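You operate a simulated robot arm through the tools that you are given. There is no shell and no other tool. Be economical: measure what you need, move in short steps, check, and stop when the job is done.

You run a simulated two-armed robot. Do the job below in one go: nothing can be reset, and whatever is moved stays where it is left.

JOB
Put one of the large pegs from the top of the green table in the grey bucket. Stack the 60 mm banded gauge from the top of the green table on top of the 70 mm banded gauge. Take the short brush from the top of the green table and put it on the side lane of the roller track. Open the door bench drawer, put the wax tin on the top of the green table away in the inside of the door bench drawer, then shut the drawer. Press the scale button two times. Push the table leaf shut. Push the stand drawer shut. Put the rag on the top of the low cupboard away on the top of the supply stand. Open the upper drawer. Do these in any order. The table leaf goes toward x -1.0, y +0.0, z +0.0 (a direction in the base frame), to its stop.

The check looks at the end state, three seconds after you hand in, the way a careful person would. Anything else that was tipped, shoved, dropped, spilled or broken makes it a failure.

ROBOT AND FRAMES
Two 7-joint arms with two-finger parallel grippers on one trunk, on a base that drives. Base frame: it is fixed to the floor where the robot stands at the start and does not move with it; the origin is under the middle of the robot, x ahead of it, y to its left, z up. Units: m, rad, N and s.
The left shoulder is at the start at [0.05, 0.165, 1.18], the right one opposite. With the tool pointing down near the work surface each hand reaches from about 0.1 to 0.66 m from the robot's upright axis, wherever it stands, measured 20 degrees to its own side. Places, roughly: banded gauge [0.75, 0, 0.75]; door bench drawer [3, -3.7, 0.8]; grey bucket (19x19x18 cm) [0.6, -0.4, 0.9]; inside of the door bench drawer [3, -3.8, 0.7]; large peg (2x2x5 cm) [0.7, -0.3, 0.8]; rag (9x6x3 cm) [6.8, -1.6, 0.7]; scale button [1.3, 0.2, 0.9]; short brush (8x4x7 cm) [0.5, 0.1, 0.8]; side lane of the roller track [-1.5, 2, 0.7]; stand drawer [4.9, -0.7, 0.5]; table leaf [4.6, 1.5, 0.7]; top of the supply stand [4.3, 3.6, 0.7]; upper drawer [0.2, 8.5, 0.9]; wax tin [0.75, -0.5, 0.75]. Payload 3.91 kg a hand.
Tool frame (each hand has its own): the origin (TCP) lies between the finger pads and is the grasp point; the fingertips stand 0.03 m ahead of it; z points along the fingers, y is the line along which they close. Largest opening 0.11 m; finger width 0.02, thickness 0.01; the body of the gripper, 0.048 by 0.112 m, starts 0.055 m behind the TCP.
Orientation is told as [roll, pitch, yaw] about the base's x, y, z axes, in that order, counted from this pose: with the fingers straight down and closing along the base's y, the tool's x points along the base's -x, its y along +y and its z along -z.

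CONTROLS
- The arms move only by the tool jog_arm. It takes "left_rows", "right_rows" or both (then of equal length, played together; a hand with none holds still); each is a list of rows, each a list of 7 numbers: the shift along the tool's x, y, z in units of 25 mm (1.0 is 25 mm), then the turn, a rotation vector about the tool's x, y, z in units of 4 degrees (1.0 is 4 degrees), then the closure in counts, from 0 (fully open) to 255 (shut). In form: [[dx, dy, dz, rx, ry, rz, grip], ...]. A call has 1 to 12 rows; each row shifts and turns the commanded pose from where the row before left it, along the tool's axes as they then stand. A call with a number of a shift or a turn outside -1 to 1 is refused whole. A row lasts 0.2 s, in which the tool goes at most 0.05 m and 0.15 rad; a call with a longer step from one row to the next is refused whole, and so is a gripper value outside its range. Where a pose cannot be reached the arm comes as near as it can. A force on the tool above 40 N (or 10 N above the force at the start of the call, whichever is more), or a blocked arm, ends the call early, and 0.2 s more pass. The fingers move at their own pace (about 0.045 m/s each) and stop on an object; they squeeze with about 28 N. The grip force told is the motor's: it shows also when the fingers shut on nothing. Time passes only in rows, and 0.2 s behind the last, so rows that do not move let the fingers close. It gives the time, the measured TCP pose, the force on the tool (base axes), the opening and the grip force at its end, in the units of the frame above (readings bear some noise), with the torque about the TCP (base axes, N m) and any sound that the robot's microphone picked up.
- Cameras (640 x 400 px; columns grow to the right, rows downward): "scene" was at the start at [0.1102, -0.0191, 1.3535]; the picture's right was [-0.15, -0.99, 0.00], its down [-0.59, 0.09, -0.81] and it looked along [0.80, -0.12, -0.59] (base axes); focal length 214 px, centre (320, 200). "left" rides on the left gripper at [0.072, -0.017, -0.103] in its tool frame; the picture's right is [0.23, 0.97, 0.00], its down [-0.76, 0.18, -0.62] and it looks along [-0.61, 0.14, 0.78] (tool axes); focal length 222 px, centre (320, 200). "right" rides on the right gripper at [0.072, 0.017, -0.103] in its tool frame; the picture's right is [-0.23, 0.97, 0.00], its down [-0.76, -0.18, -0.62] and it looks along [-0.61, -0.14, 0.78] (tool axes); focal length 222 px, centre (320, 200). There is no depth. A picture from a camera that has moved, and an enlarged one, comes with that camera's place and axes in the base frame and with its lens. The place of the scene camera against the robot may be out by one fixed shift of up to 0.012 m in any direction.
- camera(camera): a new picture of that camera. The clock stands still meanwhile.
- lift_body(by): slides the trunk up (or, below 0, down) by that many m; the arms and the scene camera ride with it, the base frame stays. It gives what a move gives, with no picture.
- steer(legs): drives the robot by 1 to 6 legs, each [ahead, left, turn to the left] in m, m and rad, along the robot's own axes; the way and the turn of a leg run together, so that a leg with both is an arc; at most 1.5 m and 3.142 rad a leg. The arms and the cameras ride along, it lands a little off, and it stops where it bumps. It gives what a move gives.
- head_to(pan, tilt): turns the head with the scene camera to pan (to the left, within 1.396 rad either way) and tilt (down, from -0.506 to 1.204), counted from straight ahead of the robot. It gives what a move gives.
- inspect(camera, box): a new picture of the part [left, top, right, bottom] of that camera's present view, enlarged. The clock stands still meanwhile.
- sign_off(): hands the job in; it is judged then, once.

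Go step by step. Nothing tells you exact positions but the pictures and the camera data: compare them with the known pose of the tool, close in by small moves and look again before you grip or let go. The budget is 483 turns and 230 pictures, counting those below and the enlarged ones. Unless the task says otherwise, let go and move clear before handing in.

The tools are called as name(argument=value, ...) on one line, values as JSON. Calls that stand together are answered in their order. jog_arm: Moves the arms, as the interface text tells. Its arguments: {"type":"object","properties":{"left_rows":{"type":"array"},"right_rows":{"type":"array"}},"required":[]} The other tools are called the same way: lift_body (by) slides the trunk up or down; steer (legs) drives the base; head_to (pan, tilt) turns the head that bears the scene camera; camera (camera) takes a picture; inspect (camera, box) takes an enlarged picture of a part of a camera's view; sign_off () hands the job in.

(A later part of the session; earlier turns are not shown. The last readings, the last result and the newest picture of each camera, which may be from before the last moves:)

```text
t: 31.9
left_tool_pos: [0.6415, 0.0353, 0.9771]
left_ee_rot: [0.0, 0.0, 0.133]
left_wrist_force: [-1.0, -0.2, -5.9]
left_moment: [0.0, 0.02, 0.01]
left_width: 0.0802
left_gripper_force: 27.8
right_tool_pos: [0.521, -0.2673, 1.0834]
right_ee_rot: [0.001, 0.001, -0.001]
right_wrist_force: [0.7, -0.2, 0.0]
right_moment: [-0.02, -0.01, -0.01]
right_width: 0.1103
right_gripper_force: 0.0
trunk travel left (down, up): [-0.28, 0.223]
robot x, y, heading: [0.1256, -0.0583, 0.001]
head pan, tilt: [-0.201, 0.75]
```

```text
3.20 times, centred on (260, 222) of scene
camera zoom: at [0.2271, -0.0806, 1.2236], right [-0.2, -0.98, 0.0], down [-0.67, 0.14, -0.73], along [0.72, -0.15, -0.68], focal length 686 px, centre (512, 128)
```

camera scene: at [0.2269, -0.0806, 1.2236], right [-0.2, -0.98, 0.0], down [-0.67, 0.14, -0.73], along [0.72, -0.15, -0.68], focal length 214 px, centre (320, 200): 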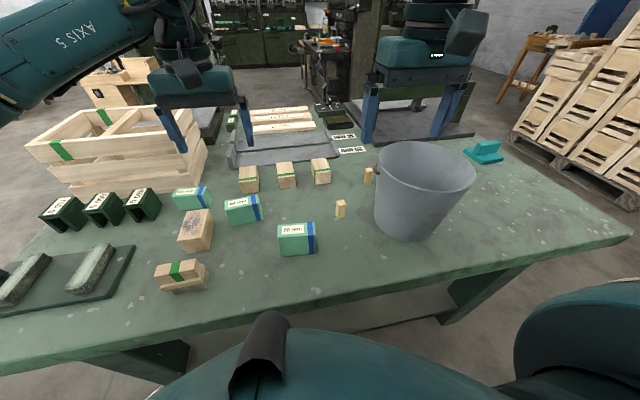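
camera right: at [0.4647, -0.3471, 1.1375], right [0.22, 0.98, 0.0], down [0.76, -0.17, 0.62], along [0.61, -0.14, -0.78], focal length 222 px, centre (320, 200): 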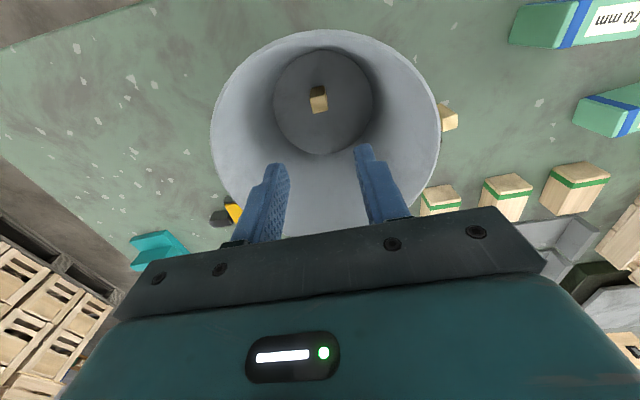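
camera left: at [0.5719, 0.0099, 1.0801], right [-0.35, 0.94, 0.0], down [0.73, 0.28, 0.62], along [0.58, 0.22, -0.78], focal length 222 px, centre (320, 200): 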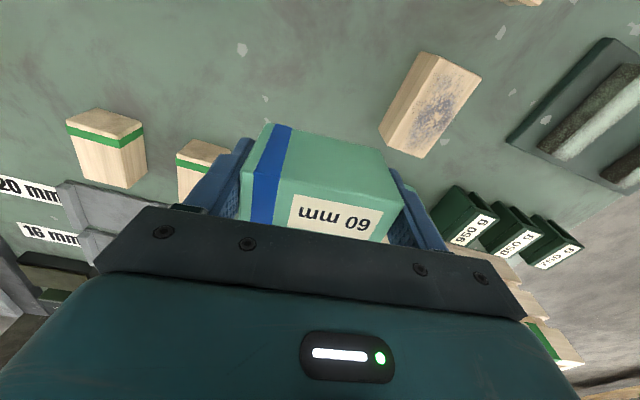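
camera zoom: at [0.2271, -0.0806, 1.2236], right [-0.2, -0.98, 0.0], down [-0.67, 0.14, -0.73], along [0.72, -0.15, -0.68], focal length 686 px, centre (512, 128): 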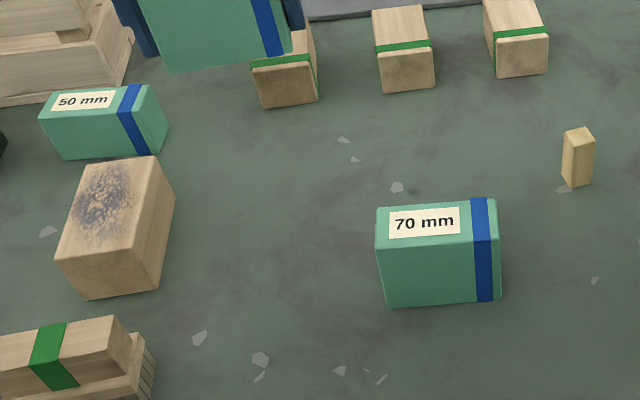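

Gauge held (80 mm grip, ~0.6 kg). I carry it high above the 70 mm gauge at about [0.518,-0.08], yaw about -0.10, and move the right hand away.

jog_arm(left_rows=[[0, 0, -1, 0, 0, 0, 255], [0, 0, -1, 0, 0, 0, 255], [0.917, -0.65, -0.16, 0, 0, 0, 255], [0.917, -0.65, -0.16, 0, 0, 0, 255], [0.917, -0.65, -0.16, 0, 0, 0, 255], [0.917, -0.65, -0.16, 0, 0, 0, 255], [0.917, -0.65, -0.16, 0, 0, 0, 255], [0.917, -0.65, -0.16, 0, 0, 0, 255], [0, 0, 0, 0, 0, 0.84, 255], [0, 0, 0, 0, 0, 0.84, 255], [0, 0, 0, 0, 0, 0.84, 255], [0, 0, 0, 0, 0, 0.84, 255]], right_rows=[[0.5, -1, 0, 0, 0, 0, 0], [0.5, -1, 0, 0, 0, 0, 0], [0.5, -1, 0, 0, 0, 0, 0], [0.5, -1, 0, 0, 0, 0, 0], [0.5, -1, 0, 0, 0, 0, 0], [0.5, -1, 0, 0, 0, 0, 0], [0, 0, 0, 0, 0, 0, 0], [0, 0, 0, 0, 0, 0, 0], [0, 0, 0, 0, 0, 0, 0], [0, 0, 0, 0, 0, 0, 0], [0, 0, 0, 0, 0, 0, 0], [0, 0, 0, 0, 0, 0, 0]])

camera(camera="left")

inspect(camera="left", box=[240, 40, 400, 140])

camera(camera="scene")

```text
t: 34.5
left_tool_pos: [0.5182, -0.0803, 1.0489]
left_ee_rot: [0.0, 0.0, -0.102]
left_wrist_force: [-0.3, 0.8, -4.7]
left_moment: [0.01, 0.02, -0.02]
left_width: 0.0806
left_gripper_force: 28.3
right_tool_pos: [0.4463, -0.42, 1.0815]
right_ee_rot: [0.0, 0.0, -0.002]
right_wrist_force: [-0.2, 0.1, -0.3]
right_moment: [-0.03, 0.0, 0.0]
right_width: 0.1101
right_gripper_force: 0.0
trunk travel left (down, up): [-0.28, 0.223]
robot x, y, heading: [0.1176, -0.0562, -0.001]
head pan, tilt: [-0.201, 0.75]
```

```text
194 pictures are left
camera left: at [0.4433, -0.0894, 1.1529], right [-0.13, 0.99, 0.0], down [0.78, 0.1, 0.62], along [0.62, 0.08, -0.78], focal length 222 px, centre (320, 200)
```

left: 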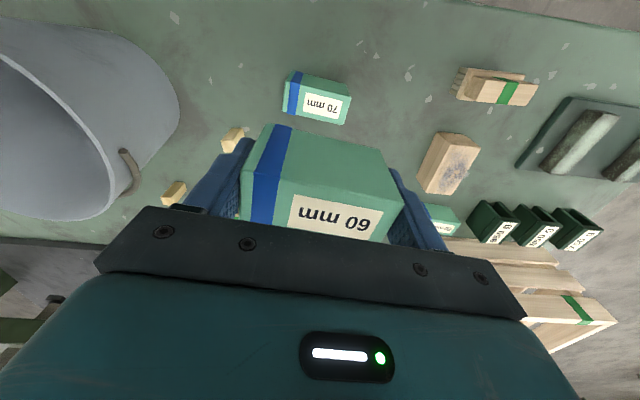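

```text
4.00 times, centred on (320, 90) of left
camera zoom: at [0.4433, -0.0894, 1.1529], right [-0.13, 0.99, 0.0], down [0.78, 0.1, 0.62], along [0.62, 0.08, -0.78], focal length 888 px, centre (320, 640)
```

zoom: 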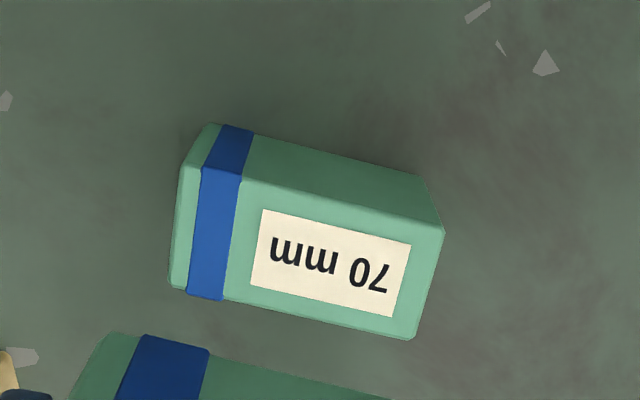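

```text
192 pictures are left
camera scene: at [0.2271, -0.0806, 1.2236], right [-0.2, -0.98, 0.0], down [-0.67, 0.14, -0.73], along [0.72, -0.15, -0.68], focal length 214 px, centre (320, 200)
```

scene: 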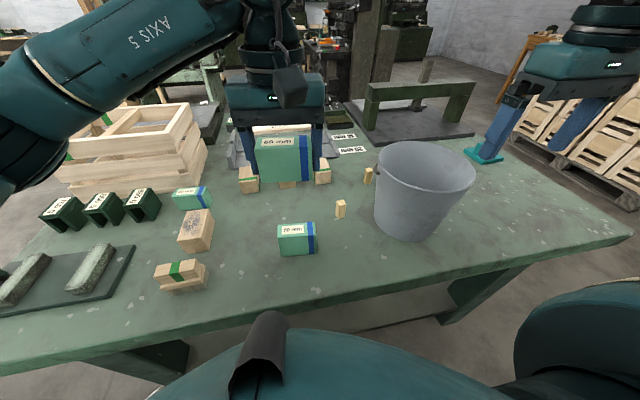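

The 70 mm gauge's top centre is at [0.5216,-0.085], yaw ≈ -0.085, so only millimetres of correction. I lower to just above contact.

jog_arm(left_rows=[[-0.14, -0.17, 0, 0, 0, -0.2, 255], [0, 0, 0.9, 0, 0, 0, 255], [0, 0, 0.9, 0, 0, 0, 255], [0, 0, 0.9, 0, 0, 0, 255], [0, 0, 0.9, 0, 0, 0, 255], [0, 0, 0.9, 0, 0, 0, 255], [0, 0, 0.8, 0, 0, 0, 255]])

inspect(camera="scene", box=[200, 150, 400, 275])

camera(camera="left")

```text
t: 36.1
left_tool_pos: [0.5175, -0.0855, 0.9169]
left_ee_rot: [-0.001, -0.001, -0.087]
left_wrist_force: [-0.5, -0.1, -4.9]
left_moment: [0.03, 0.0, 0.01]
left_width: 0.0802
left_gripper_force: 28.0
right_tool_pos: [0.4466, -0.4196, 1.0818]
right_ee_rot: [0.0, 0.002, 0.0]
right_wrist_force: [-0.8, 0.2, 0.3]
right_moment: [0.03, 0.0, 0.01]
right_width: 0.11
right_gripper_force: 0.1
trunk travel left (down, up): [-0.28, 0.223]
robot x, y, heading: [0.1221, -0.0591, 0.002]
head pan, tilt: [-0.201, 0.75]
```

```text
3.20 times, centred on (300, 212) of scene
camera zoom: at [0.2272, -0.0806, 1.2236], right [-0.2, -0.98, 0.0], down [-0.67, 0.14, -0.73], along [0.72, -0.15, -0.68], focal length 686 px, centre (384, 160)
```

zoom: 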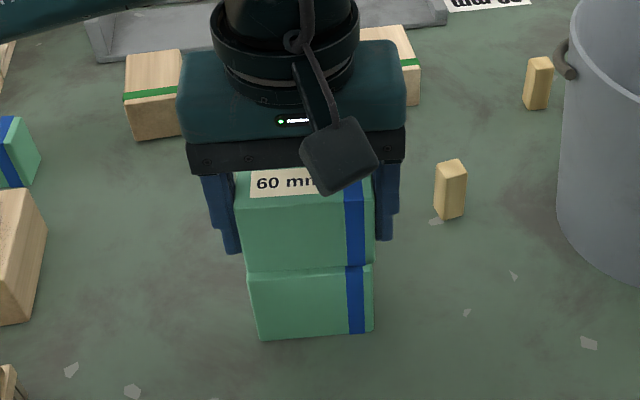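

```text
190 pictures are left
camera left: at [0.4441, -0.0964, 1.0199], right [-0.14, 0.99, 0.0], down [0.77, 0.11, 0.62], along [0.62, 0.09, -0.78], focal length 222 px, centre (320, 200)
```

left: 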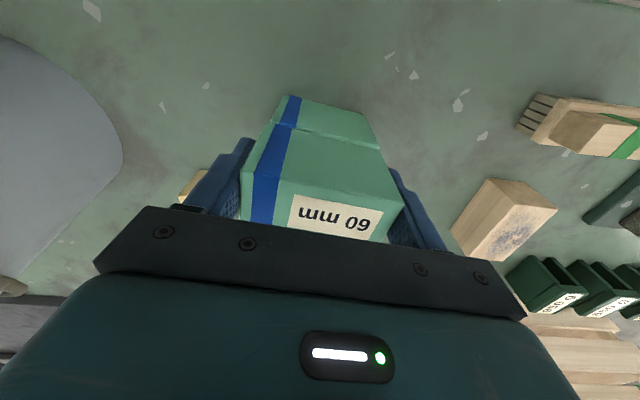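

Well aligned. I lower gently to contact.

jog_arm(left_rows=[[-0.1, 0, 0.12, 0, 0, 0, 255], [0, 0, 0.12, 0, 0, 0, 255], [0, 0, 0.06, 0, 0, 0, 255], [0, 0, 0, 0, 0, 0, 255]])

inspect(camera="left", box=[220, 80, 420, 205])

```text
t: 37.1
left_tool_pos: [0.5219, -0.0841, 0.9095]
left_ee_rot: [-0.001, -0.003, -0.09]
left_wrist_force: [2.0, -0.3, 1.3]
left_moment: [0.22, 0.0, -0.08]
left_width: 0.08
left_gripper_force: 28.3
right_tool_pos: [0.4444, -0.4199, 1.0816]
right_ee_rot: [-0.001, 0.0, -0.002]
right_wrist_force: [-0.9, -0.2, -1.1]
right_moment: [0.03, 0.01, 0.02]
right_width: 0.1099
right_gripper_force: 0.1
trunk travel left (down, up): [-0.28, 0.223]
robot x, y, heading: [0.1222, -0.0598, 0.003]
head pan, tilt: [-0.201, 0.75]
```

```text
3.20 times, centred on (320, 142) of left
camera zoom: at [0.4483, -0.0948, 1.0132], right [-0.14, 0.99, 0.0], down [0.77, 0.11, 0.62], along [0.62, 0.09, -0.78], focal length 711 px, centre (320, 384)
```

zoom: 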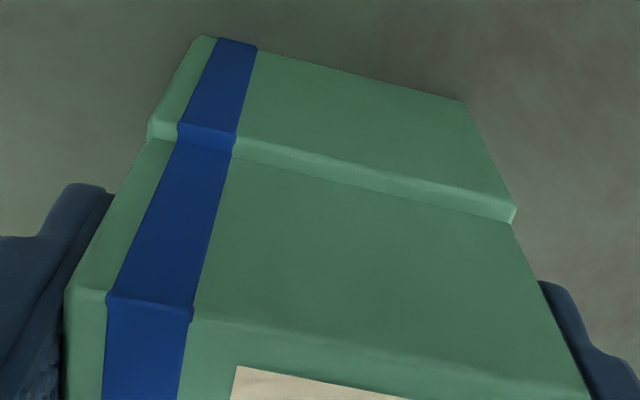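

Contact made; upper sits ~4 mm too far forward, so I lift slightly, correct, set down and release.

jog_arm(left_rows=[[0, 0, -0.2, 0, 0, 0, 255], [0.16, 0, 0, 0, 0, 0, 255], [0, 0, 0.1, 0, 0, 0, 255], [0, 0, 0.1, 0, 0, 0, 255], [0, 0, 0, 0, 0, 0, 60], [0, 0, 0, 0, 0, 0, 20], [0, 0, 0, 0, 0, 0, 10], [0, 0, 0, 0, 0, 0, 5], [0, 0, -0.5, 0, 0, 0, 0], [0, 0, -1, 0, 0, 0, 0], [0, 0, -1, 0, 0, 0, 0], [0, 0, -1, 0, 0, 0, 0]])

camera(camera="left")

camera(camera="scene")

```text
t: 39.7
left_tool_pos: [0.5173, -0.0869, 0.9971]
left_ee_rot: [-0.001, 0.0, -0.089]
left_wrist_force: [0.0, -0.5, 0.3]
left_moment: [0.0, 0.03, 0.01]
left_width: 0.1103
left_gripper_force: 0.1
right_tool_pos: [0.4457, -0.4198, 1.0819]
right_ee_rot: [0.0, -0.003, -0.001]
right_wrist_force: [0.2, -0.5, -0.1]
right_moment: [-0.01, 0.01, 0.0]
right_width: 0.1099
right_gripper_force: 0.0
trunk travel left (down, up): [-0.28, 0.223]
robot x, y, heading: [0.1211, -0.0557, -0.0]
head pan, tilt: [-0.201, 0.75]
```

```text
188 pictures are left
camera left: at [0.4446, -0.0968, 1.1016], right [-0.14, 0.99, 0.0], down [0.77, 0.11, 0.62], along [0.62, 0.09, -0.78], focal length 222 px, centre (320, 200)
```

left: 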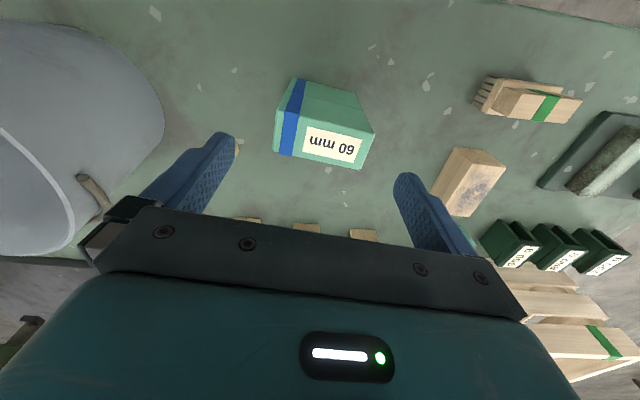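

```text
187 pictures are left
camera scene: at [0.2268, -0.0806, 1.2236], right [-0.2, -0.98, 0.0], down [-0.67, 0.14, -0.73], along [0.72, -0.15, -0.68], focal length 214 px, centre (320, 200)
```

scene: 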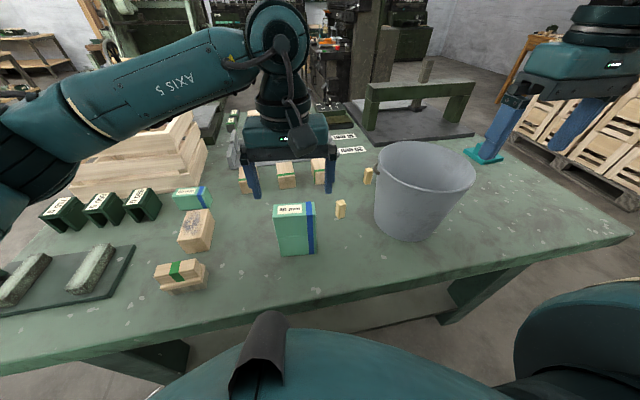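

Stack looks good. Next the brush near [0.478,0.145]; I move the left hand above it.

jog_arm(left_rows=[[0, 0, -0.8, 0, 0, 0, 0], [0.238, 0.91, 0, 0, 0, 0, 0], [0.238, 0.91, 0, 0, 0, 0, 0], [0.238, 0.91, 0, 0, 0, 0, 0], [0.238, 0.91, 0, 0, 0, 0, 0], [0.238, 0.91, 0, 0, 0, 0, 0], [0.238, 0.91, 0, 0, 0, 0, 0], [0.238, 0.91, 0, 0, 0, 0, 0], [0.238, 0.91, 0, 0, 0, 0, 0], [0.238, 0.91, 0, 0, 0, 0, 0], [0.238, 0.91, 0, 0, 0, -1, 0]])

camera(camera="left")

```text
t: 42.1
left_tool_pos: [0.4781, 0.1481, 1.017]
left_ee_rot: [-0.001, -0.003, -0.019]
left_wrist_force: [0.0, -0.4, 0.0]
left_moment: [0.04, 0.04, 0.0]
left_width: 0.1101
left_gripper_force: 0.1
right_tool_pos: [0.4465, -0.4203, 1.0808]
right_ee_rot: [-0.001, -0.001, -0.002]
right_wrist_force: [-0.2, 0.3, 0.3]
right_moment: [0.01, -0.03, 0.01]
right_width: 0.11
right_gripper_force: 0.0
trunk travel left (down, up): [-0.28, 0.223]
robot x, y, heading: [0.1198, -0.0606, -0.0]
head pan, tilt: [-0.201, 0.75]
```

```text
186 pictures are left
camera left: at [0.406, 0.1327, 1.1196], right [-0.21, 0.98, 0.0], down [0.76, 0.16, 0.62], along [0.61, 0.13, -0.78], focal length 222 px, centre (320, 200)
```

left: 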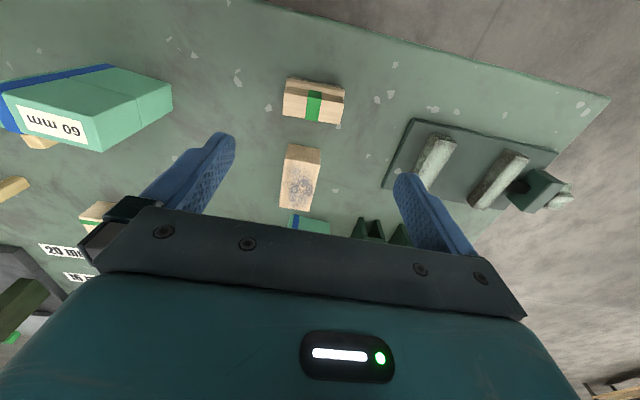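

inspect(camera="left", box=[240, 50, 400, 150])

inspect(camera="scene", box=[100, 210, 260, 310])

```text
4.00 times, centred on (320, 100) of left
camera zoom: at [0.406, 0.1327, 1.1196], right [-0.21, 0.98, 0.0], down [0.76, 0.16, 0.62], along [0.61, 0.13, -0.78], focal length 888 px, centre (320, 600)
```

zoom: 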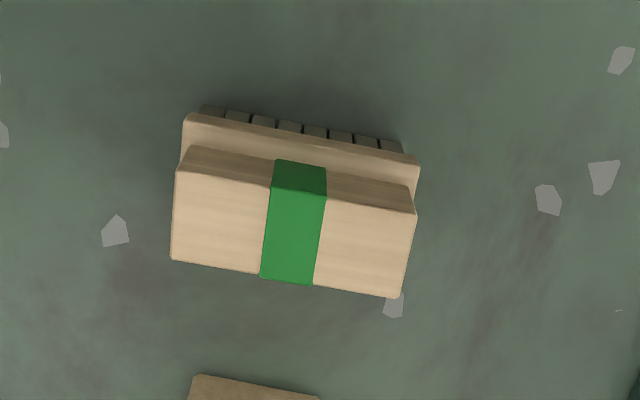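

```text
4.00 times, centred on (180, 260) of scene
camera zoom: at [0.2267, -0.0803, 1.2236], right [-0.2, -0.98, 0.0], down [-0.67, 0.14, -0.73], along [0.72, -0.15, -0.68], focal length 858 px, centre (880, -40)
```

zoom: 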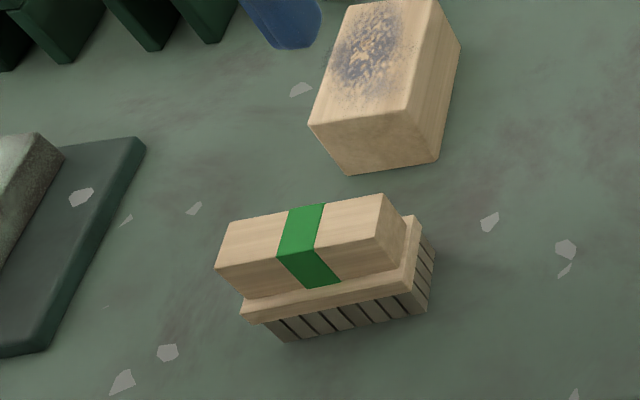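

Brush handle centre [0.480,0.141], top ≈0.87. I align yaw and descend.

jog_arm(left_rows=[[-0.06, -0.3, 0, 0, 0, -1, 0], [0, 0, 0.9, 0, 0, 0, 0], [0, 0, 0.9, 0, 0, 0, 0], [0, 0, 0.9, 0, 0, 0, 0], [0, 0, 0.9, 0, 0, 0, 0], [0, 0, 0.9, 0, 0, 0, 0], [0, 0, 0.9, 0, 0, 0, 0], [0, 0, 0.9, 0, 0, 0, 0]])

camera(camera="left")

```text
t: 43.9
left_tool_pos: [0.4815, 0.1422, 0.8593]
left_ee_rot: [0.001, 0.0, 0.049]
left_wrist_force: [0.9, -0.1, 0.7]
left_moment: [0.01, 0.0, -0.01]
left_width: 0.1103
left_gripper_force: 0.1
right_tool_pos: [0.4463, -0.4187, 1.0809]
right_ee_rot: [-0.001, 0.0, -0.001]
right_wrist_force: [0.9, -0.1, 0.3]
right_moment: [-0.03, 0.0, -0.01]
right_width: 0.11
right_gripper_force: 0.0
trunk travel left (down, up): [-0.28, 0.223]
robot x, y, heading: [0.1214, -0.0575, -0.003]
head pan, tilt: [-0.201, 0.75]
```

```text
183 pictures are left
camera left: at [0.4107, 0.121, 0.9635], right [-0.28, 0.96, 0.0], down [0.75, 0.22, 0.62], along [0.6, 0.17, -0.78], focal length 222 px, centre (320, 200)
```

left: 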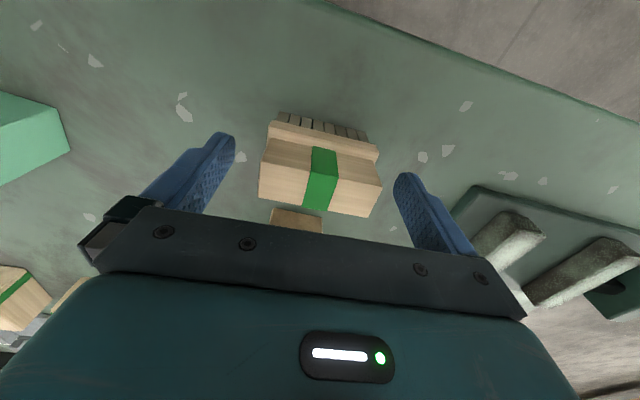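

jog_arm(left_rows=[[0, 0, 0.4, 0, 0, 0, 0], [0, 0, 0, 0, 0, 0, 255], [0, 0, 0, 0, 0, 0, 255], [0, 0, 0, 0, 0, 0, 255], [0, 0, 0, 0, 0, 0, 255], [0, 0, 0, 0, 0, 0, 255], [0, 0, -0.5, 0, 0, 0, 255], [0, 0, -1, 0, 0, 0, 255], [0, 0, -1, 0, 0, 0, 255], [0, 0, -1, 0, 0, 0, 255], [0, 0, -1, 0, 0, 0, 255], [0, 0, -1, 0, 0, 0, 255]])

camera(camera="left")

```text
t: 46.5
left_tool_pos: [0.4816, 0.1403, 0.9869]
left_ee_rot: [0.001, 0.0, 0.051]
left_wrist_force: [0.7, 0.2, -1.5]
left_moment: [-0.01, -0.03, 0.0]
left_width: 0.0695
left_gripper_force: 27.9
right_tool_pos: [0.4466, -0.4196, 1.0807]
right_ee_rot: [0.0, -0.002, -0.004]
right_wrist_force: [0.4, -0.7, 0.4]
right_moment: [0.0, -0.04, -0.01]
right_width: 0.1101
right_gripper_force: 0.0
trunk travel left (down, up): [-0.28, 0.223]
robot x, y, heading: [0.1243, -0.0625, -0.002]
head pan, tilt: [-0.201, 0.75]
```

```text
182 pictures are left
camera left: at [0.4101, 0.1197, 1.0902], right [-0.28, 0.96, 0.0], down [0.75, 0.22, 0.62], along [0.6, 0.17, -0.78], focal length 222 px, centre (320, 200)
```

left: 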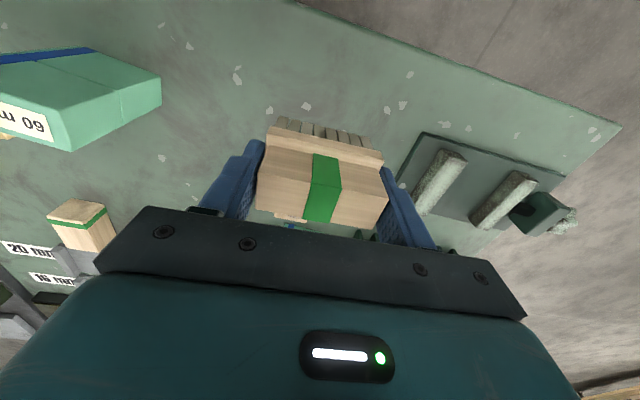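

Brush held. Now the wax tin: I raise the left hand, drive right and look at the tin.

jog_arm(left_rows=[[0.5, 0, -1, 0, 0, 0, 255], [0.5, 0, -1, 0, 0, 0, 255], [0.5, 0, -1, 0, 0, 0, 255], [0.5, 0, -1, 0, 0, 0, 255], [0.5, 0, -1, 0, 0, 0, 255], [0.5, 0, -1, 0, 0, 0, 255]], right_rows=[[-0.5, 0, 0, 0, 0, 0, 0], [-0.5, 0, 0, 0, 0, 0, 0], [-0.5, 0, 0, 0, 0, 0, 0], [-0.5, 0, 0, 0, 0, 0, 0], [-0.5, 0, 0, 0, 0, 0, 0], [-0.5, 0, 0, 0, 0, 0, 0]])

steer(legs=[[0.0, -0.3, 0]])

camera(camera="right")

camera(camera="scene")

```text
t: 47.9
left_tool_pos: [0.4081, 0.1348, 1.1391]
left_ee_rot: [0.0, 0.0, 0.051]
left_wrist_force: [0.5, -0.2, -0.5]
left_moment: [-0.03, -0.02, -0.01]
left_width: 0.0695
left_gripper_force: 27.8
right_tool_pos: [0.5202, -0.4184, 1.0829]
right_ee_rot: [0.001, -0.001, -0.001]
right_wrist_force: [0.4, -0.2, 1.1]
right_moment: [-0.02, 0.0, 0.01]
right_width: 0.11
right_gripper_force: 0.0
trunk travel left (down, up): [-0.28, 0.223]
robot x, y, heading: [0.1217, -0.0602, 0.001]
head pan, tilt: [-0.201, 0.75]
```

```text
t: 50.0
left_tool_pos: [0.4083, -0.1701, 1.138]
left_ee_rot: [0.001, 0.0, 0.046]
left_wrist_force: [-0.4, 0.0, -0.7]
left_moment: [0.02, 0.01, -0.01]
left_width: 0.0693
left_gripper_force: 27.9
right_tool_pos: [0.5169, -0.7255, 1.0828]
right_ee_rot: [-0.001, -0.002, -0.009]
right_wrist_force: [-0.3, -0.9, -0.7]
right_moment: [-0.01, -0.03, 0.02]
right_width: 0.1098
right_gripper_force: 0.1
trunk travel left (down, up): [-0.28, 0.223]
robot x, y, heading: [0.1217, -0.3617, -0.009]
head pan, tilt: [-0.201, 0.75]
```

```text
181 pictures are left
camera right: at [0.4456, -0.7083, 1.1868], right [0.23, 0.97, 0.0], down [0.76, -0.18, 0.62], along [0.61, -0.15, -0.78], focal length 222 px, centre (320, 200)
```

right: 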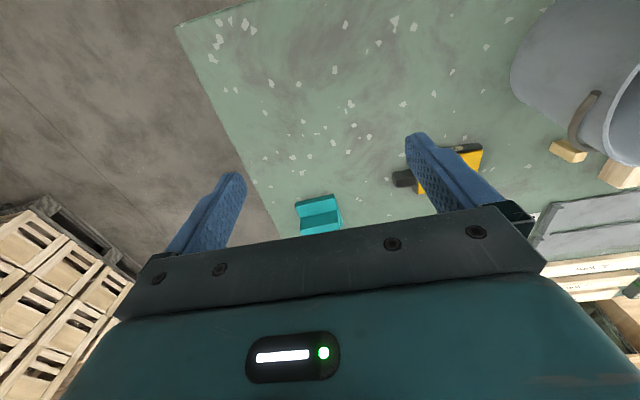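

```text
180 pictures are left
camera scene: at [0.2257, -0.3865, 1.2236], right [-0.21, -0.98, 0.0], down [-0.67, 0.14, -0.73], along [0.72, -0.15, -0.68], focal length 214 px, centre (320, 200)
```

scene: 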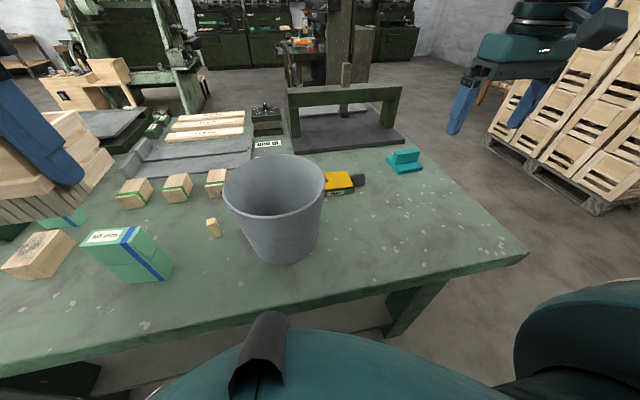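

jog_arm(right_rows=[[-0.64, 0.91, 0.1, 0, 0, 0, 0], [-0.64, 0.91, 0.1, 0, 0, 0, 0], [-0.64, 0.91, 0.1, 0, 0, 0, 0], [-0.64, 0.91, 0.1, 0, 0, 0, 0], [-0.64, 0.91, 0.1, 0, 0, 0, 0], [-0.64, 0.91, 0.1, 0, 0, 0, 0], [-0.64, 0.91, 0.1, 0, 0, 0, 0], [-0.64, 0.91, 0.1, 0, 0, 0, 0], [-0.64, 0.91, 0.1, 0, 0, 0, 0]])

camera(camera="right")

```text
t: 52.0
left_tool_pos: [0.4096, -0.1711, 1.1368]
left_ee_rot: [-0.003, 0.0, 0.045]
left_wrist_force: [-0.2, -0.4, 0.1]
left_moment: [0.0, 0.04, -0.01]
left_width: 0.0693
left_gripper_force: 28.2
right_tool_pos: [0.6349, -0.562, 1.0652]
right_ee_rot: [0.0, -0.001, -0.009]
right_wrist_force: [0.0, 0.4, -1.2]
right_moment: [0.0, 0.02, -0.01]
right_width: 0.11
right_gripper_force: 0.0
right hand out of reach, approached as far as the arm can: row 8, 9
trunk travel left (down, up): [-0.28, 0.223]
robot x, y, heading: [0.1213, -0.3639, -0.008]
head pan, tilt: [-0.201, 0.75]
```

```text
179 pictures are left
camera right: at [0.5632, -0.5433, 1.169], right [0.24, 0.97, 0.0], down [0.76, -0.19, 0.62], along [0.61, -0.15, -0.78], focal length 222 px, centre (320, 200)
```

right: 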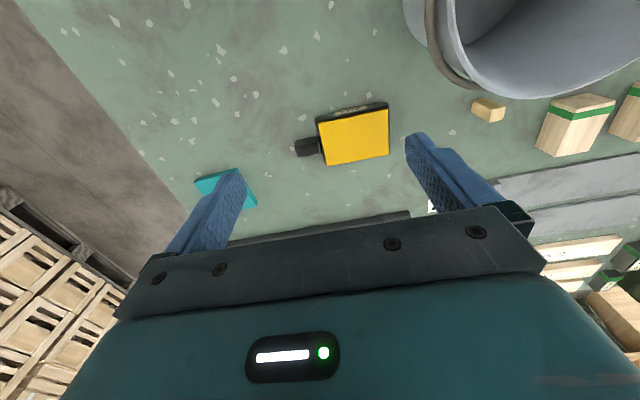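

inspect(camera="right", box=[270, 80, 430, 180])

```text
4.00 times, centred on (350, 130) of right
camera zoom: at [0.5632, -0.5433, 1.169], right [0.24, 0.97, 0.0], down [0.76, -0.19, 0.62], along [0.61, -0.15, -0.78], focal length 888 px, centre (200, 480)
```

zoom: 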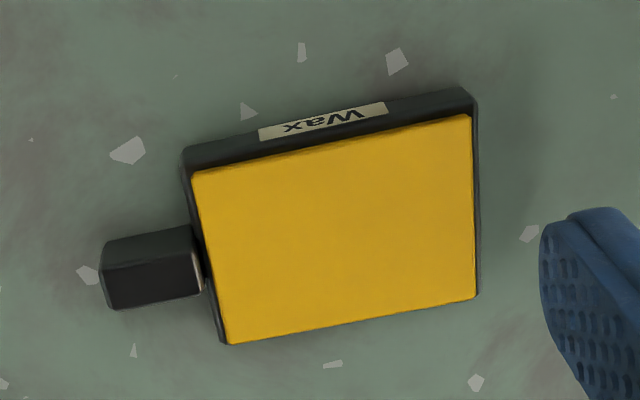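

The tin body is about 105×85×30 mm centred at [0.72,-0.523]; I need the fingers closing along x. I lower the hand a bit and start turning it by -90°, testing reach.

jog_arm(right_rows=[[0, 0, 1, 0, 0, 1, 0], [0, 0, 1, 0, 0, 1, 0], [0, 0, 1, 0, 0, 1, 0], [0, 0, 0, 0, 0, 1, 0], [0, 0, 0, 0, 0, 1, 0], [0, 0, 0, 0, 0, 1, 0], [0, 0, 0, 0, 0, 1, 0], [0, 0, 0, 0, 0, 1, 0], [0, 0, 0, 0, 0, 1, 0], [0, 0, 0, 0, 0, 1, 0], [0, 0, 0, 0, 0, 1, 0], [0, 0, 0, 0, 0, 1, 0]])

```text
t: 54.6
left_tool_pos: [0.4091, -0.1706, 1.1373]
left_ee_rot: [-0.001, 0.0, 0.045]
left_wrist_force: [0.6, 0.2, -0.1]
left_moment: [0.0, -0.01, 0.02]
left_width: 0.0691
left_gripper_force: 27.8
right_tool_pos: [0.637, -0.5598, 0.9898]
right_ee_rot: [-0.002, 0.001, -0.846]
right_wrist_force: [-0.6, 0.1, -0.2]
right_moment: [0.0, 0.05, 0.03]
right_width: 0.1098
right_gripper_force: 0.1
trunk travel left (down, up): [-0.28, 0.223]
robot x, y, heading: [0.1198, -0.3682, -0.004]
head pan, tilt: [-0.201, 0.75]
```

jog_arm(right_rows=[[0, 0, 0, 0, 0, 0.99, 0], [0, 0, 0, 0, 0, 0.99, 0], [0, 0, 0, 0, 0, 0.99, 0], [0, 0, 0, 0, 0, 0.99, 0], [0, 0, 0, 0, 0, 0.99, 0], [0, 0, 0, 0, 0, 0.99, 0], [0, 0, 0, 0, 0, 0.99, 0], [0, 0, 0, 0, 0, 0.99, 0], [0, 0, 0, 0, 0, 0.99, 0], [0, 0, 0, 0, 0, 0.99, 0], [0, 0, 0, 0, 0, 0.99, 0]])

camera(camera="right")

```text
t: 57.0
left_tool_pos: [0.4081, -0.1694, 1.1373]
left_ee_rot: [0.0, 0.001, 0.044]
left_wrist_force: [-0.5, -0.2, -0.6]
left_moment: [0.0, 0.0, -0.02]
left_width: 0.0691
left_gripper_force: 27.8
right_tool_pos: [0.6351, -0.5601, 0.9922]
right_ee_rot: [-0.001, 0.002, -1.607]
right_wrist_force: [0.5, 1.0, -0.1]
right_moment: [0.02, 0.0, -0.01]
right_width: 0.1102
right_gripper_force: 0.0
trunk travel left (down, up): [-0.28, 0.223]
robot x, y, heading: [0.1242, -0.3647, -0.008]
head pan, tilt: [-0.201, 0.75]
```

```text
177 pictures are left
camera right: at [0.6556, -0.4883, 1.095], right [0.96, -0.26, 0.0], down [-0.21, -0.75, 0.62], along [-0.16, -0.6, -0.78], focal length 222 px, centre (320, 200)
```

right: 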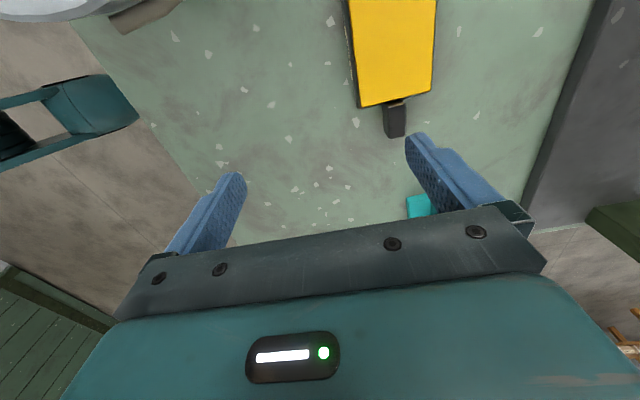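

jog_arm(right_rows=[[0.4, 0.835, 0.4, 0, 0, 0, 0], [0.4, 0.835, 0.4, 0, 0, 0, 0], [0.4, 0.835, 0.4, 0, 0, 0, 0], [0.4, 0.835, 0.4, 0, 0, 0, 0]])

camera(camera="right")

camera(camera="scene")

```text
t: 58.0
left_tool_pos: [0.4082, -0.1717, 1.1373]
left_ee_rot: [-0.001, 0.0, 0.045]
left_wrist_force: [-0.5, 0.7, -0.5]
left_moment: [0.0, 0.01, 0.01]
left_width: 0.0691
left_gripper_force: 28.3
right_tool_pos: [0.6575, -0.5676, 0.9611]
right_ee_rot: [0.002, 0.0, -1.606]
right_wrist_force: [-0.1, 0.2, -0.6]
right_moment: [-0.01, 0.0, 0.0]
right_width: 0.1101
right_gripper_force: 0.0
right hand out of reach, approached as far as the arm can: row 1, 2, 3, 4
trunk travel left (down, up): [-0.28, 0.223]
robot x, y, heading: [0.1198, -0.3655, -0.008]
head pan, tilt: [-0.201, 0.75]
```

```text
176 pictures are left
camera right: at [0.6779, -0.4958, 1.0642], right [0.97, -0.26, 0.0], down [-0.21, -0.76, 0.62], along [-0.16, -0.6, -0.78], focal length 222 px, centre (320, 200)
```

right: 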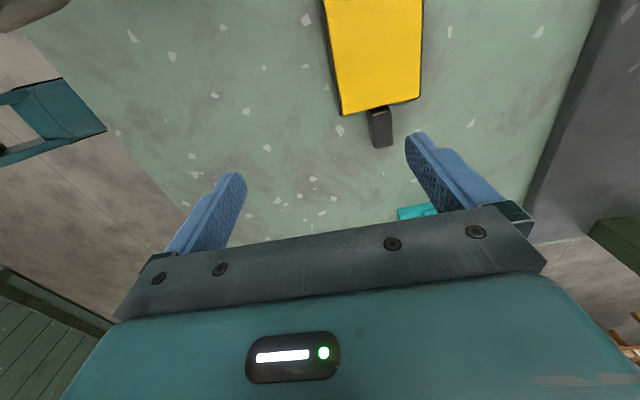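

```text
175 pictures are left
camera scene: at [0.2256, -0.386, 1.2236], right [-0.21, -0.98, 0.0], down [-0.67, 0.14, -0.73], along [0.72, -0.15, -0.68], focal length 214 px, centre (320, 200)
```

scene: 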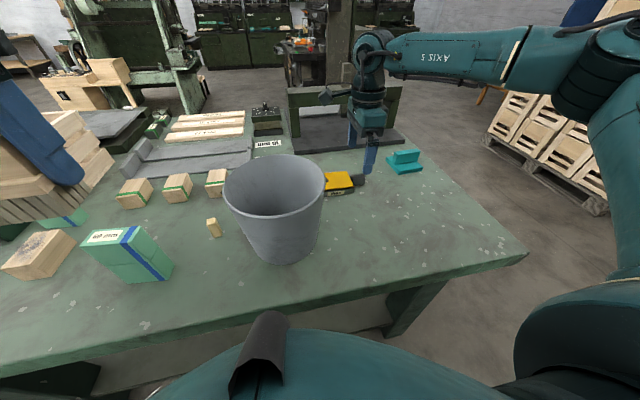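

The arm can't reach that far from here. I check the robot-to-table clearance in this view before driving closer.

inspect(camera="right", box=[0, 20, 240, 170])

head_to(pan=0, tilt=1.2)

camera(camera="scene")

```text
2.67 times, centred on (120, 95) of right
camera zoom: at [0.6779, -0.4958, 1.0642], right [0.97, -0.26, 0.0], down [-0.21, -0.76, 0.62], along [-0.16, -0.6, -0.78], focal length 592 px, centre (853, 480)
```

zoom: 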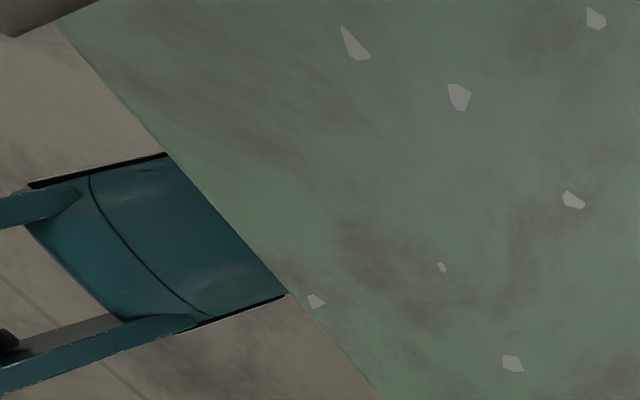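

```text
t: 58.9
left_tool_pos: [0.4083, -0.1715, 1.1374]
left_ee_rot: [0.0, 0.0, 0.043]
left_wrist_force: [-1.1, 0.7, -0.9]
left_moment: [0.0, -0.02, -0.02]
left_width: 0.0691
left_gripper_force: 28.1
right_tool_pos: [0.6574, -0.5676, 0.9605]
right_ee_rot: [0.002, 0.003, -1.606]
right_wrist_force: [-0.5, -0.4, 0.3]
right_moment: [-0.01, -0.01, -0.03]
right_width: 0.1099
right_gripper_force: 0.0
trunk travel left (down, up): [-0.28, 0.223]
robot x, y, heading: [0.1205, -0.3657, -0.007]
head pan, tilt: [0.0, 1.201]
```

```text
173 pictures are left
camera scene: at [0.2005, -0.3694, 1.1919], right [-0.01, -1.0, 0.0], down [-0.93, 0.01, -0.36], along [0.36, 0.0, -0.93], focal length 214 px, centre (320, 200)
```

scene: 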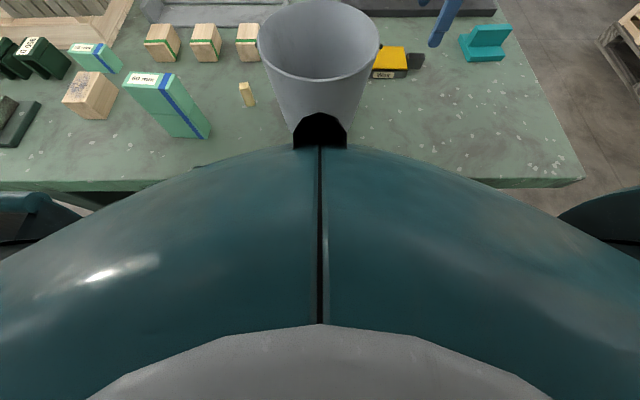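

The low base already runs under the table, and the chest has some clearance. I inch forward 0.045 m, watching for a bump.

steer(legs=[[0.045, 0.0, 0.007]])

jog_arm(right_rows=[[0.4, 0.2, 0.2, 0, 0, 0, 0], [0.4, 0.2, 0.2, 0, 0, 0, 0], [0.4, 0.2, 0.2, 0, 0, 0, 0], [0.4, 0.2, 0.2, 0, 0, 0, 0]])

camera(camera="right")

```text
t: 59.8
left_tool_pos: [0.4531, -0.1679, 1.1361]
left_ee_rot: [0.001, 0.001, 0.053]
left_wrist_force: [-0.5, -0.5, -1.5]
left_moment: [-0.04, 0.02, 0.0]
left_width: 0.069
left_gripper_force: 27.8
right_tool_pos: [0.7041, -0.5644, 0.9595]
right_ee_rot: [0.0, 0.001, -1.599]
right_wrist_force: [0.3, -0.9, -0.9]
right_moment: [0.01, 0.01, 0.03]
right_width: 0.1097
right_gripper_force: 0.2
trunk travel left (down, up): [-0.28, 0.223]
robot x, y, heading: [0.164, -0.366, -0.003]
head pan, tilt: [0.0, 1.201]
```

```text
t: 60.8
left_tool_pos: [0.4509, -0.1695, 1.1378]
left_ee_rot: [0.001, 0.0, 0.054]
left_wrist_force: [0.7, -0.2, -1.2]
left_moment: [-0.01, 0.0, -0.03]
left_width: 0.0691
left_gripper_force: 27.6
right_tool_pos: [0.693, -0.5516, 0.9455]
right_ee_rot: [0.004, 0.003, -1.599]
right_wrist_force: [0.4, -0.4, -0.3]
right_moment: [0.02, 0.0, 0.01]
right_width: 0.11
right_gripper_force: 0.1
right hand out of reach, approached as far as the arm can: row 1, 2, 3, 4
trunk travel left (down, up): [-0.28, 0.223]
robot x, y, heading: [0.1645, -0.3624, -0.005]
head pan, tilt: [0.0, 1.201]
```

```text
172 pictures are left
camera right: at [0.7123, -0.4799, 1.0482], right [0.97, -0.25, 0.0], down [-0.2, -0.76, 0.62], along [-0.16, -0.6, -0.78], focal length 222 px, centre (320, 200)
```

right: 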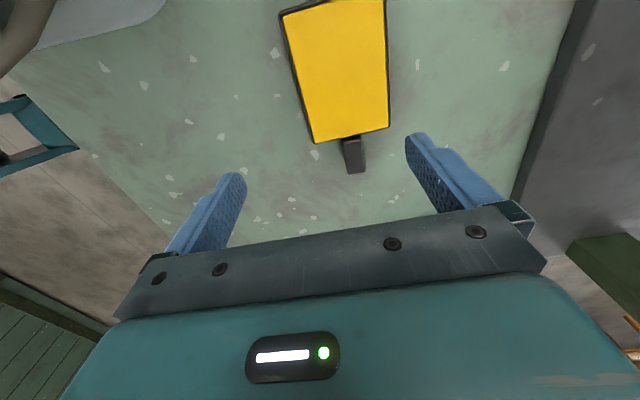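

steer(legs=[[0.025, 0.02, 0.004]])

jog_arm(right_rows=[[0, 0, 0.8, 0, 0, 0, 0], [0, 0, 0.8, 0, 0, 0, 0], [0.25, 0, 0.8, 0, 0, 0, 0], [0.1, 0, 0, 0, 0, 0, 0]])

camera(camera="right")

```text
t: 61.6
left_tool_pos: [0.4632, -0.1591, 1.1368]
left_ee_rot: [-0.002, -0.001, 0.049]
left_wrist_force: [0.2, -0.7, -1.8]
left_moment: [0.0, -0.03, 0.01]
left_width: 0.0691
left_gripper_force: 28.0
right_tool_pos: [0.7025, -0.5433, 0.9435]
right_ee_rot: [0.002, 0.002, -1.602]
right_wrist_force: [-0.8, -0.9, 0.7]
right_moment: [0.0, -0.01, -0.01]
right_width: 0.1098
right_gripper_force: 0.0
trunk travel left (down, up): [-0.28, 0.223]
robot x, y, heading: [0.1758, -0.3504, -0.005]
head pan, tilt: [0.0, 1.201]
stopped in leg 1: the robot was blocked; the commanded pose is now the measured one
```

```text
t: 62.6
left_tool_pos: [0.4622, -0.1588, 1.1376]
left_ee_rot: [0.0, 0.002, 0.049]
left_wrist_force: [-0.7, 0.1, -0.1]
left_moment: [-0.03, -0.01, 0.02]
left_width: 0.0691
left_gripper_force: 28.1
right_tool_pos: [0.6912, -0.5445, 0.8893]
right_ee_rot: [0.003, 0.003, -1.6]
right_wrist_force: [0.5, 0.2, 0.0]
right_moment: [0.0, -0.02, -0.01]
right_width: 0.11
right_gripper_force: 0.1
right hand out of reach, approached as far as the arm can: row 1, 3
trunk travel left (down, up): [-0.28, 0.223]
robot x, y, heading: [0.1743, -0.3515, -0.005]
head pan, tilt: [0.0, 1.201]
```

```text
171 pictures are left
camera right: at [0.7115, -0.473, 0.9923], right [0.97, -0.26, 0.0], down [-0.2, -0.76, 0.62], along [-0.16, -0.6, -0.78], focal length 222 px, centre (320, 200)
```

right: 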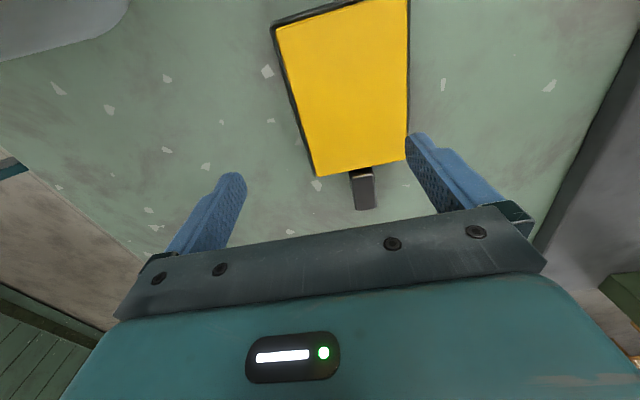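

The base bumped at x≈0.175, and the reach is about 1–2 cm short from this side. The tin is only ~0.15 m from the table's far edge, so I back off, raise the hand and survey what stands behind the table.

steer(legs=[[-0.08, 0.0, 0]])

jog_arm(right_rows=[[0, 0, -1, 0, 0, 0, 0], [0, 0, -1, 0, 0, 0, 0], [0, 0, -1, 0, 0, 0, 0], [0, 0, -1, 0, 0, 0, 0], [0, -1, -1, 0, 0, 0, 0], [0, -1, -1, 0, 0, 0, 0], [0, -1, -1, 0, 0, 0, 0], [0, -1, -1, 0, 0, 0, 0], [0, -1, 0, 0, 0, 0, 0], [0, -1, 0, 0, 0, 0, 0]])

head_to(pan=-0.1, tilt=0.3)

lift_body(by=0.22)

camera(camera="scene")

```text
t: 63.7
left_tool_pos: [0.3821, -0.158, 1.1382]
left_ee_rot: [0.0, 0.0, 0.05]
left_wrist_force: [0.2, 1.0, -0.7]
left_moment: [0.0, -0.03, 0.0]
left_width: 0.0695
left_gripper_force: 27.7
right_tool_pos: [0.612, -0.5452, 0.8891]
right_ee_rot: [0.006, 0.003, -1.599]
right_wrist_force: [-0.8, 0.3, -0.2]
right_moment: [0.02, 0.0, -0.01]
right_width: 0.1099
right_gripper_force: 0.1
trunk travel left (down, up): [-0.28, 0.223]
robot x, y, heading: [0.0965, -0.3545, 0.002]
head pan, tilt: [0.0, 1.201]
```

```text
t: 65.9
left_tool_pos: [0.3831, -0.1596, 1.1377]
left_ee_rot: [-0.001, 0.001, 0.051]
left_wrist_force: [0.7, -0.1, -2.1]
left_moment: [0.01, -0.05, 0.04]
left_width: 0.0692
left_gripper_force: 28.3
right_tool_pos: [0.4613, -0.5393, 1.0861]
right_ee_rot: [0.004, 0.004, -1.6]
right_wrist_force: [0.0, -0.3, -0.5]
right_moment: [0.01, 0.01, 0.0]
right_width: 0.1098
right_gripper_force: 0.1
trunk travel left (down, up): [-0.28, 0.223]
robot x, y, heading: [0.0992, -0.353, -0.003]
head pan, tilt: [0.0, 1.201]
```

```text
t: 67.1
left_tool_pos: [0.3844, -0.1588, 1.1373]
left_ee_rot: [0.0, 0.0, 0.048]
left_wrist_force: [0.3, -1.1, -1.1]
left_moment: [0.02, 0.02, 0.04]
left_width: 0.0692
left_gripper_force: 27.8
right_tool_pos: [0.4629, -0.5399, 1.0862]
right_ee_rot: [0.004, 0.004, -1.6]
right_wrist_force: [-0.4, 0.2, 0.4]
right_moment: [-0.02, -0.02, 0.02]
right_width: 0.1101
right_gripper_force: 0.0
trunk travel left (down, up): [-0.28, 0.223]
robot x, y, heading: [0.096, -0.3505, -0.005]
head pan, tilt: [-0.099, 0.3]
```

```text
t: 69.4
left_tool_pos: [0.3839, -0.1591, 1.3577]
left_ee_rot: [-0.001, -0.001, 0.052]
left_wrist_force: [0.2, 0.2, -0.9]
left_moment: [-0.02, 0.0, 0.04]
left_width: 0.0695
left_gripper_force: 28.3
right_tool_pos: [0.4627, -0.5398, 1.3058]
right_ee_rot: [0.004, 0.004, -1.603]
right_wrist_force: [0.3, 0.5, -0.8]
right_moment: [0.01, 0.0, 0.02]
right_width: 0.1102
right_gripper_force: 0.0
trunk travel left (down, up): [-0.5, 0.003]
robot x, y, heading: [0.0988, -0.3533, 0.001]
head pan, tilt: [-0.099, 0.3]
```

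```text
170 pictures are left
camera scene: at [0.2134, -0.3675, 1.4839], right [-0.1, -0.99, 0.0], down [-0.29, 0.03, -0.96], along [0.95, -0.1, -0.3], focal length 214 px, centre (320, 200)
```

scene: 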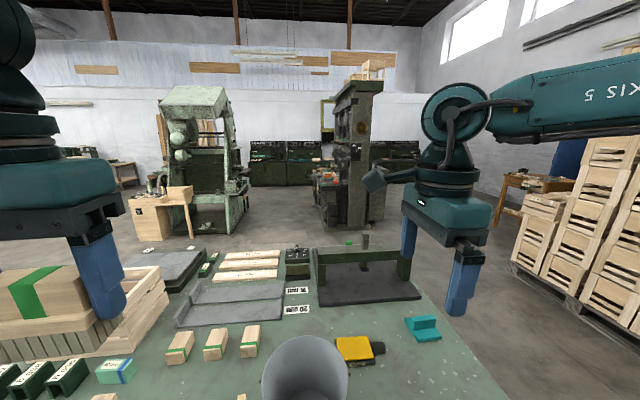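

inspect(camera="scene", box=[130, 220, 290, 320])

inspect(camera="scene", box=[270, 220, 470, 345])

```text
4.00 times, centred on (210, 270) of scene
camera zoom: at [0.2134, -0.3675, 1.4839], right [-0.1, -0.99, 0.0], down [-0.29, 0.03, -0.96], along [0.95, -0.1, -0.3], focal length 858 px, centre (760, -80)
```

zoom: 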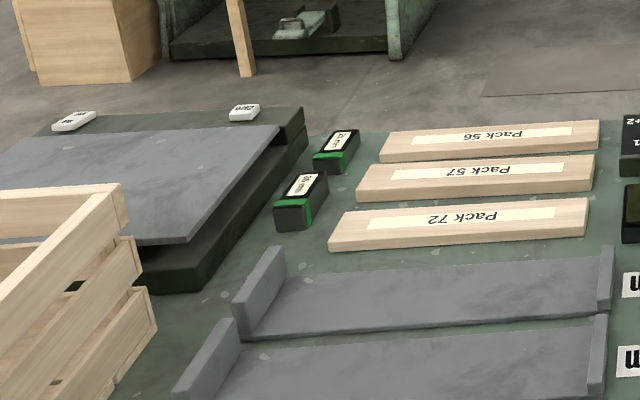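

```text
3.20 times, centred on (370, 282) of scene
camera zoom: at [0.2134, -0.3675, 1.4839], right [-0.1, -0.99, 0.0], down [-0.29, 0.03, -0.96], along [0.95, -0.1, -0.3], focal length 686 px, centre (160, -64)
```

zoom: 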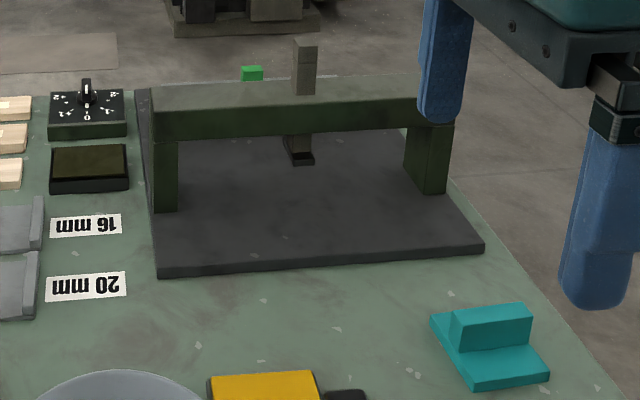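

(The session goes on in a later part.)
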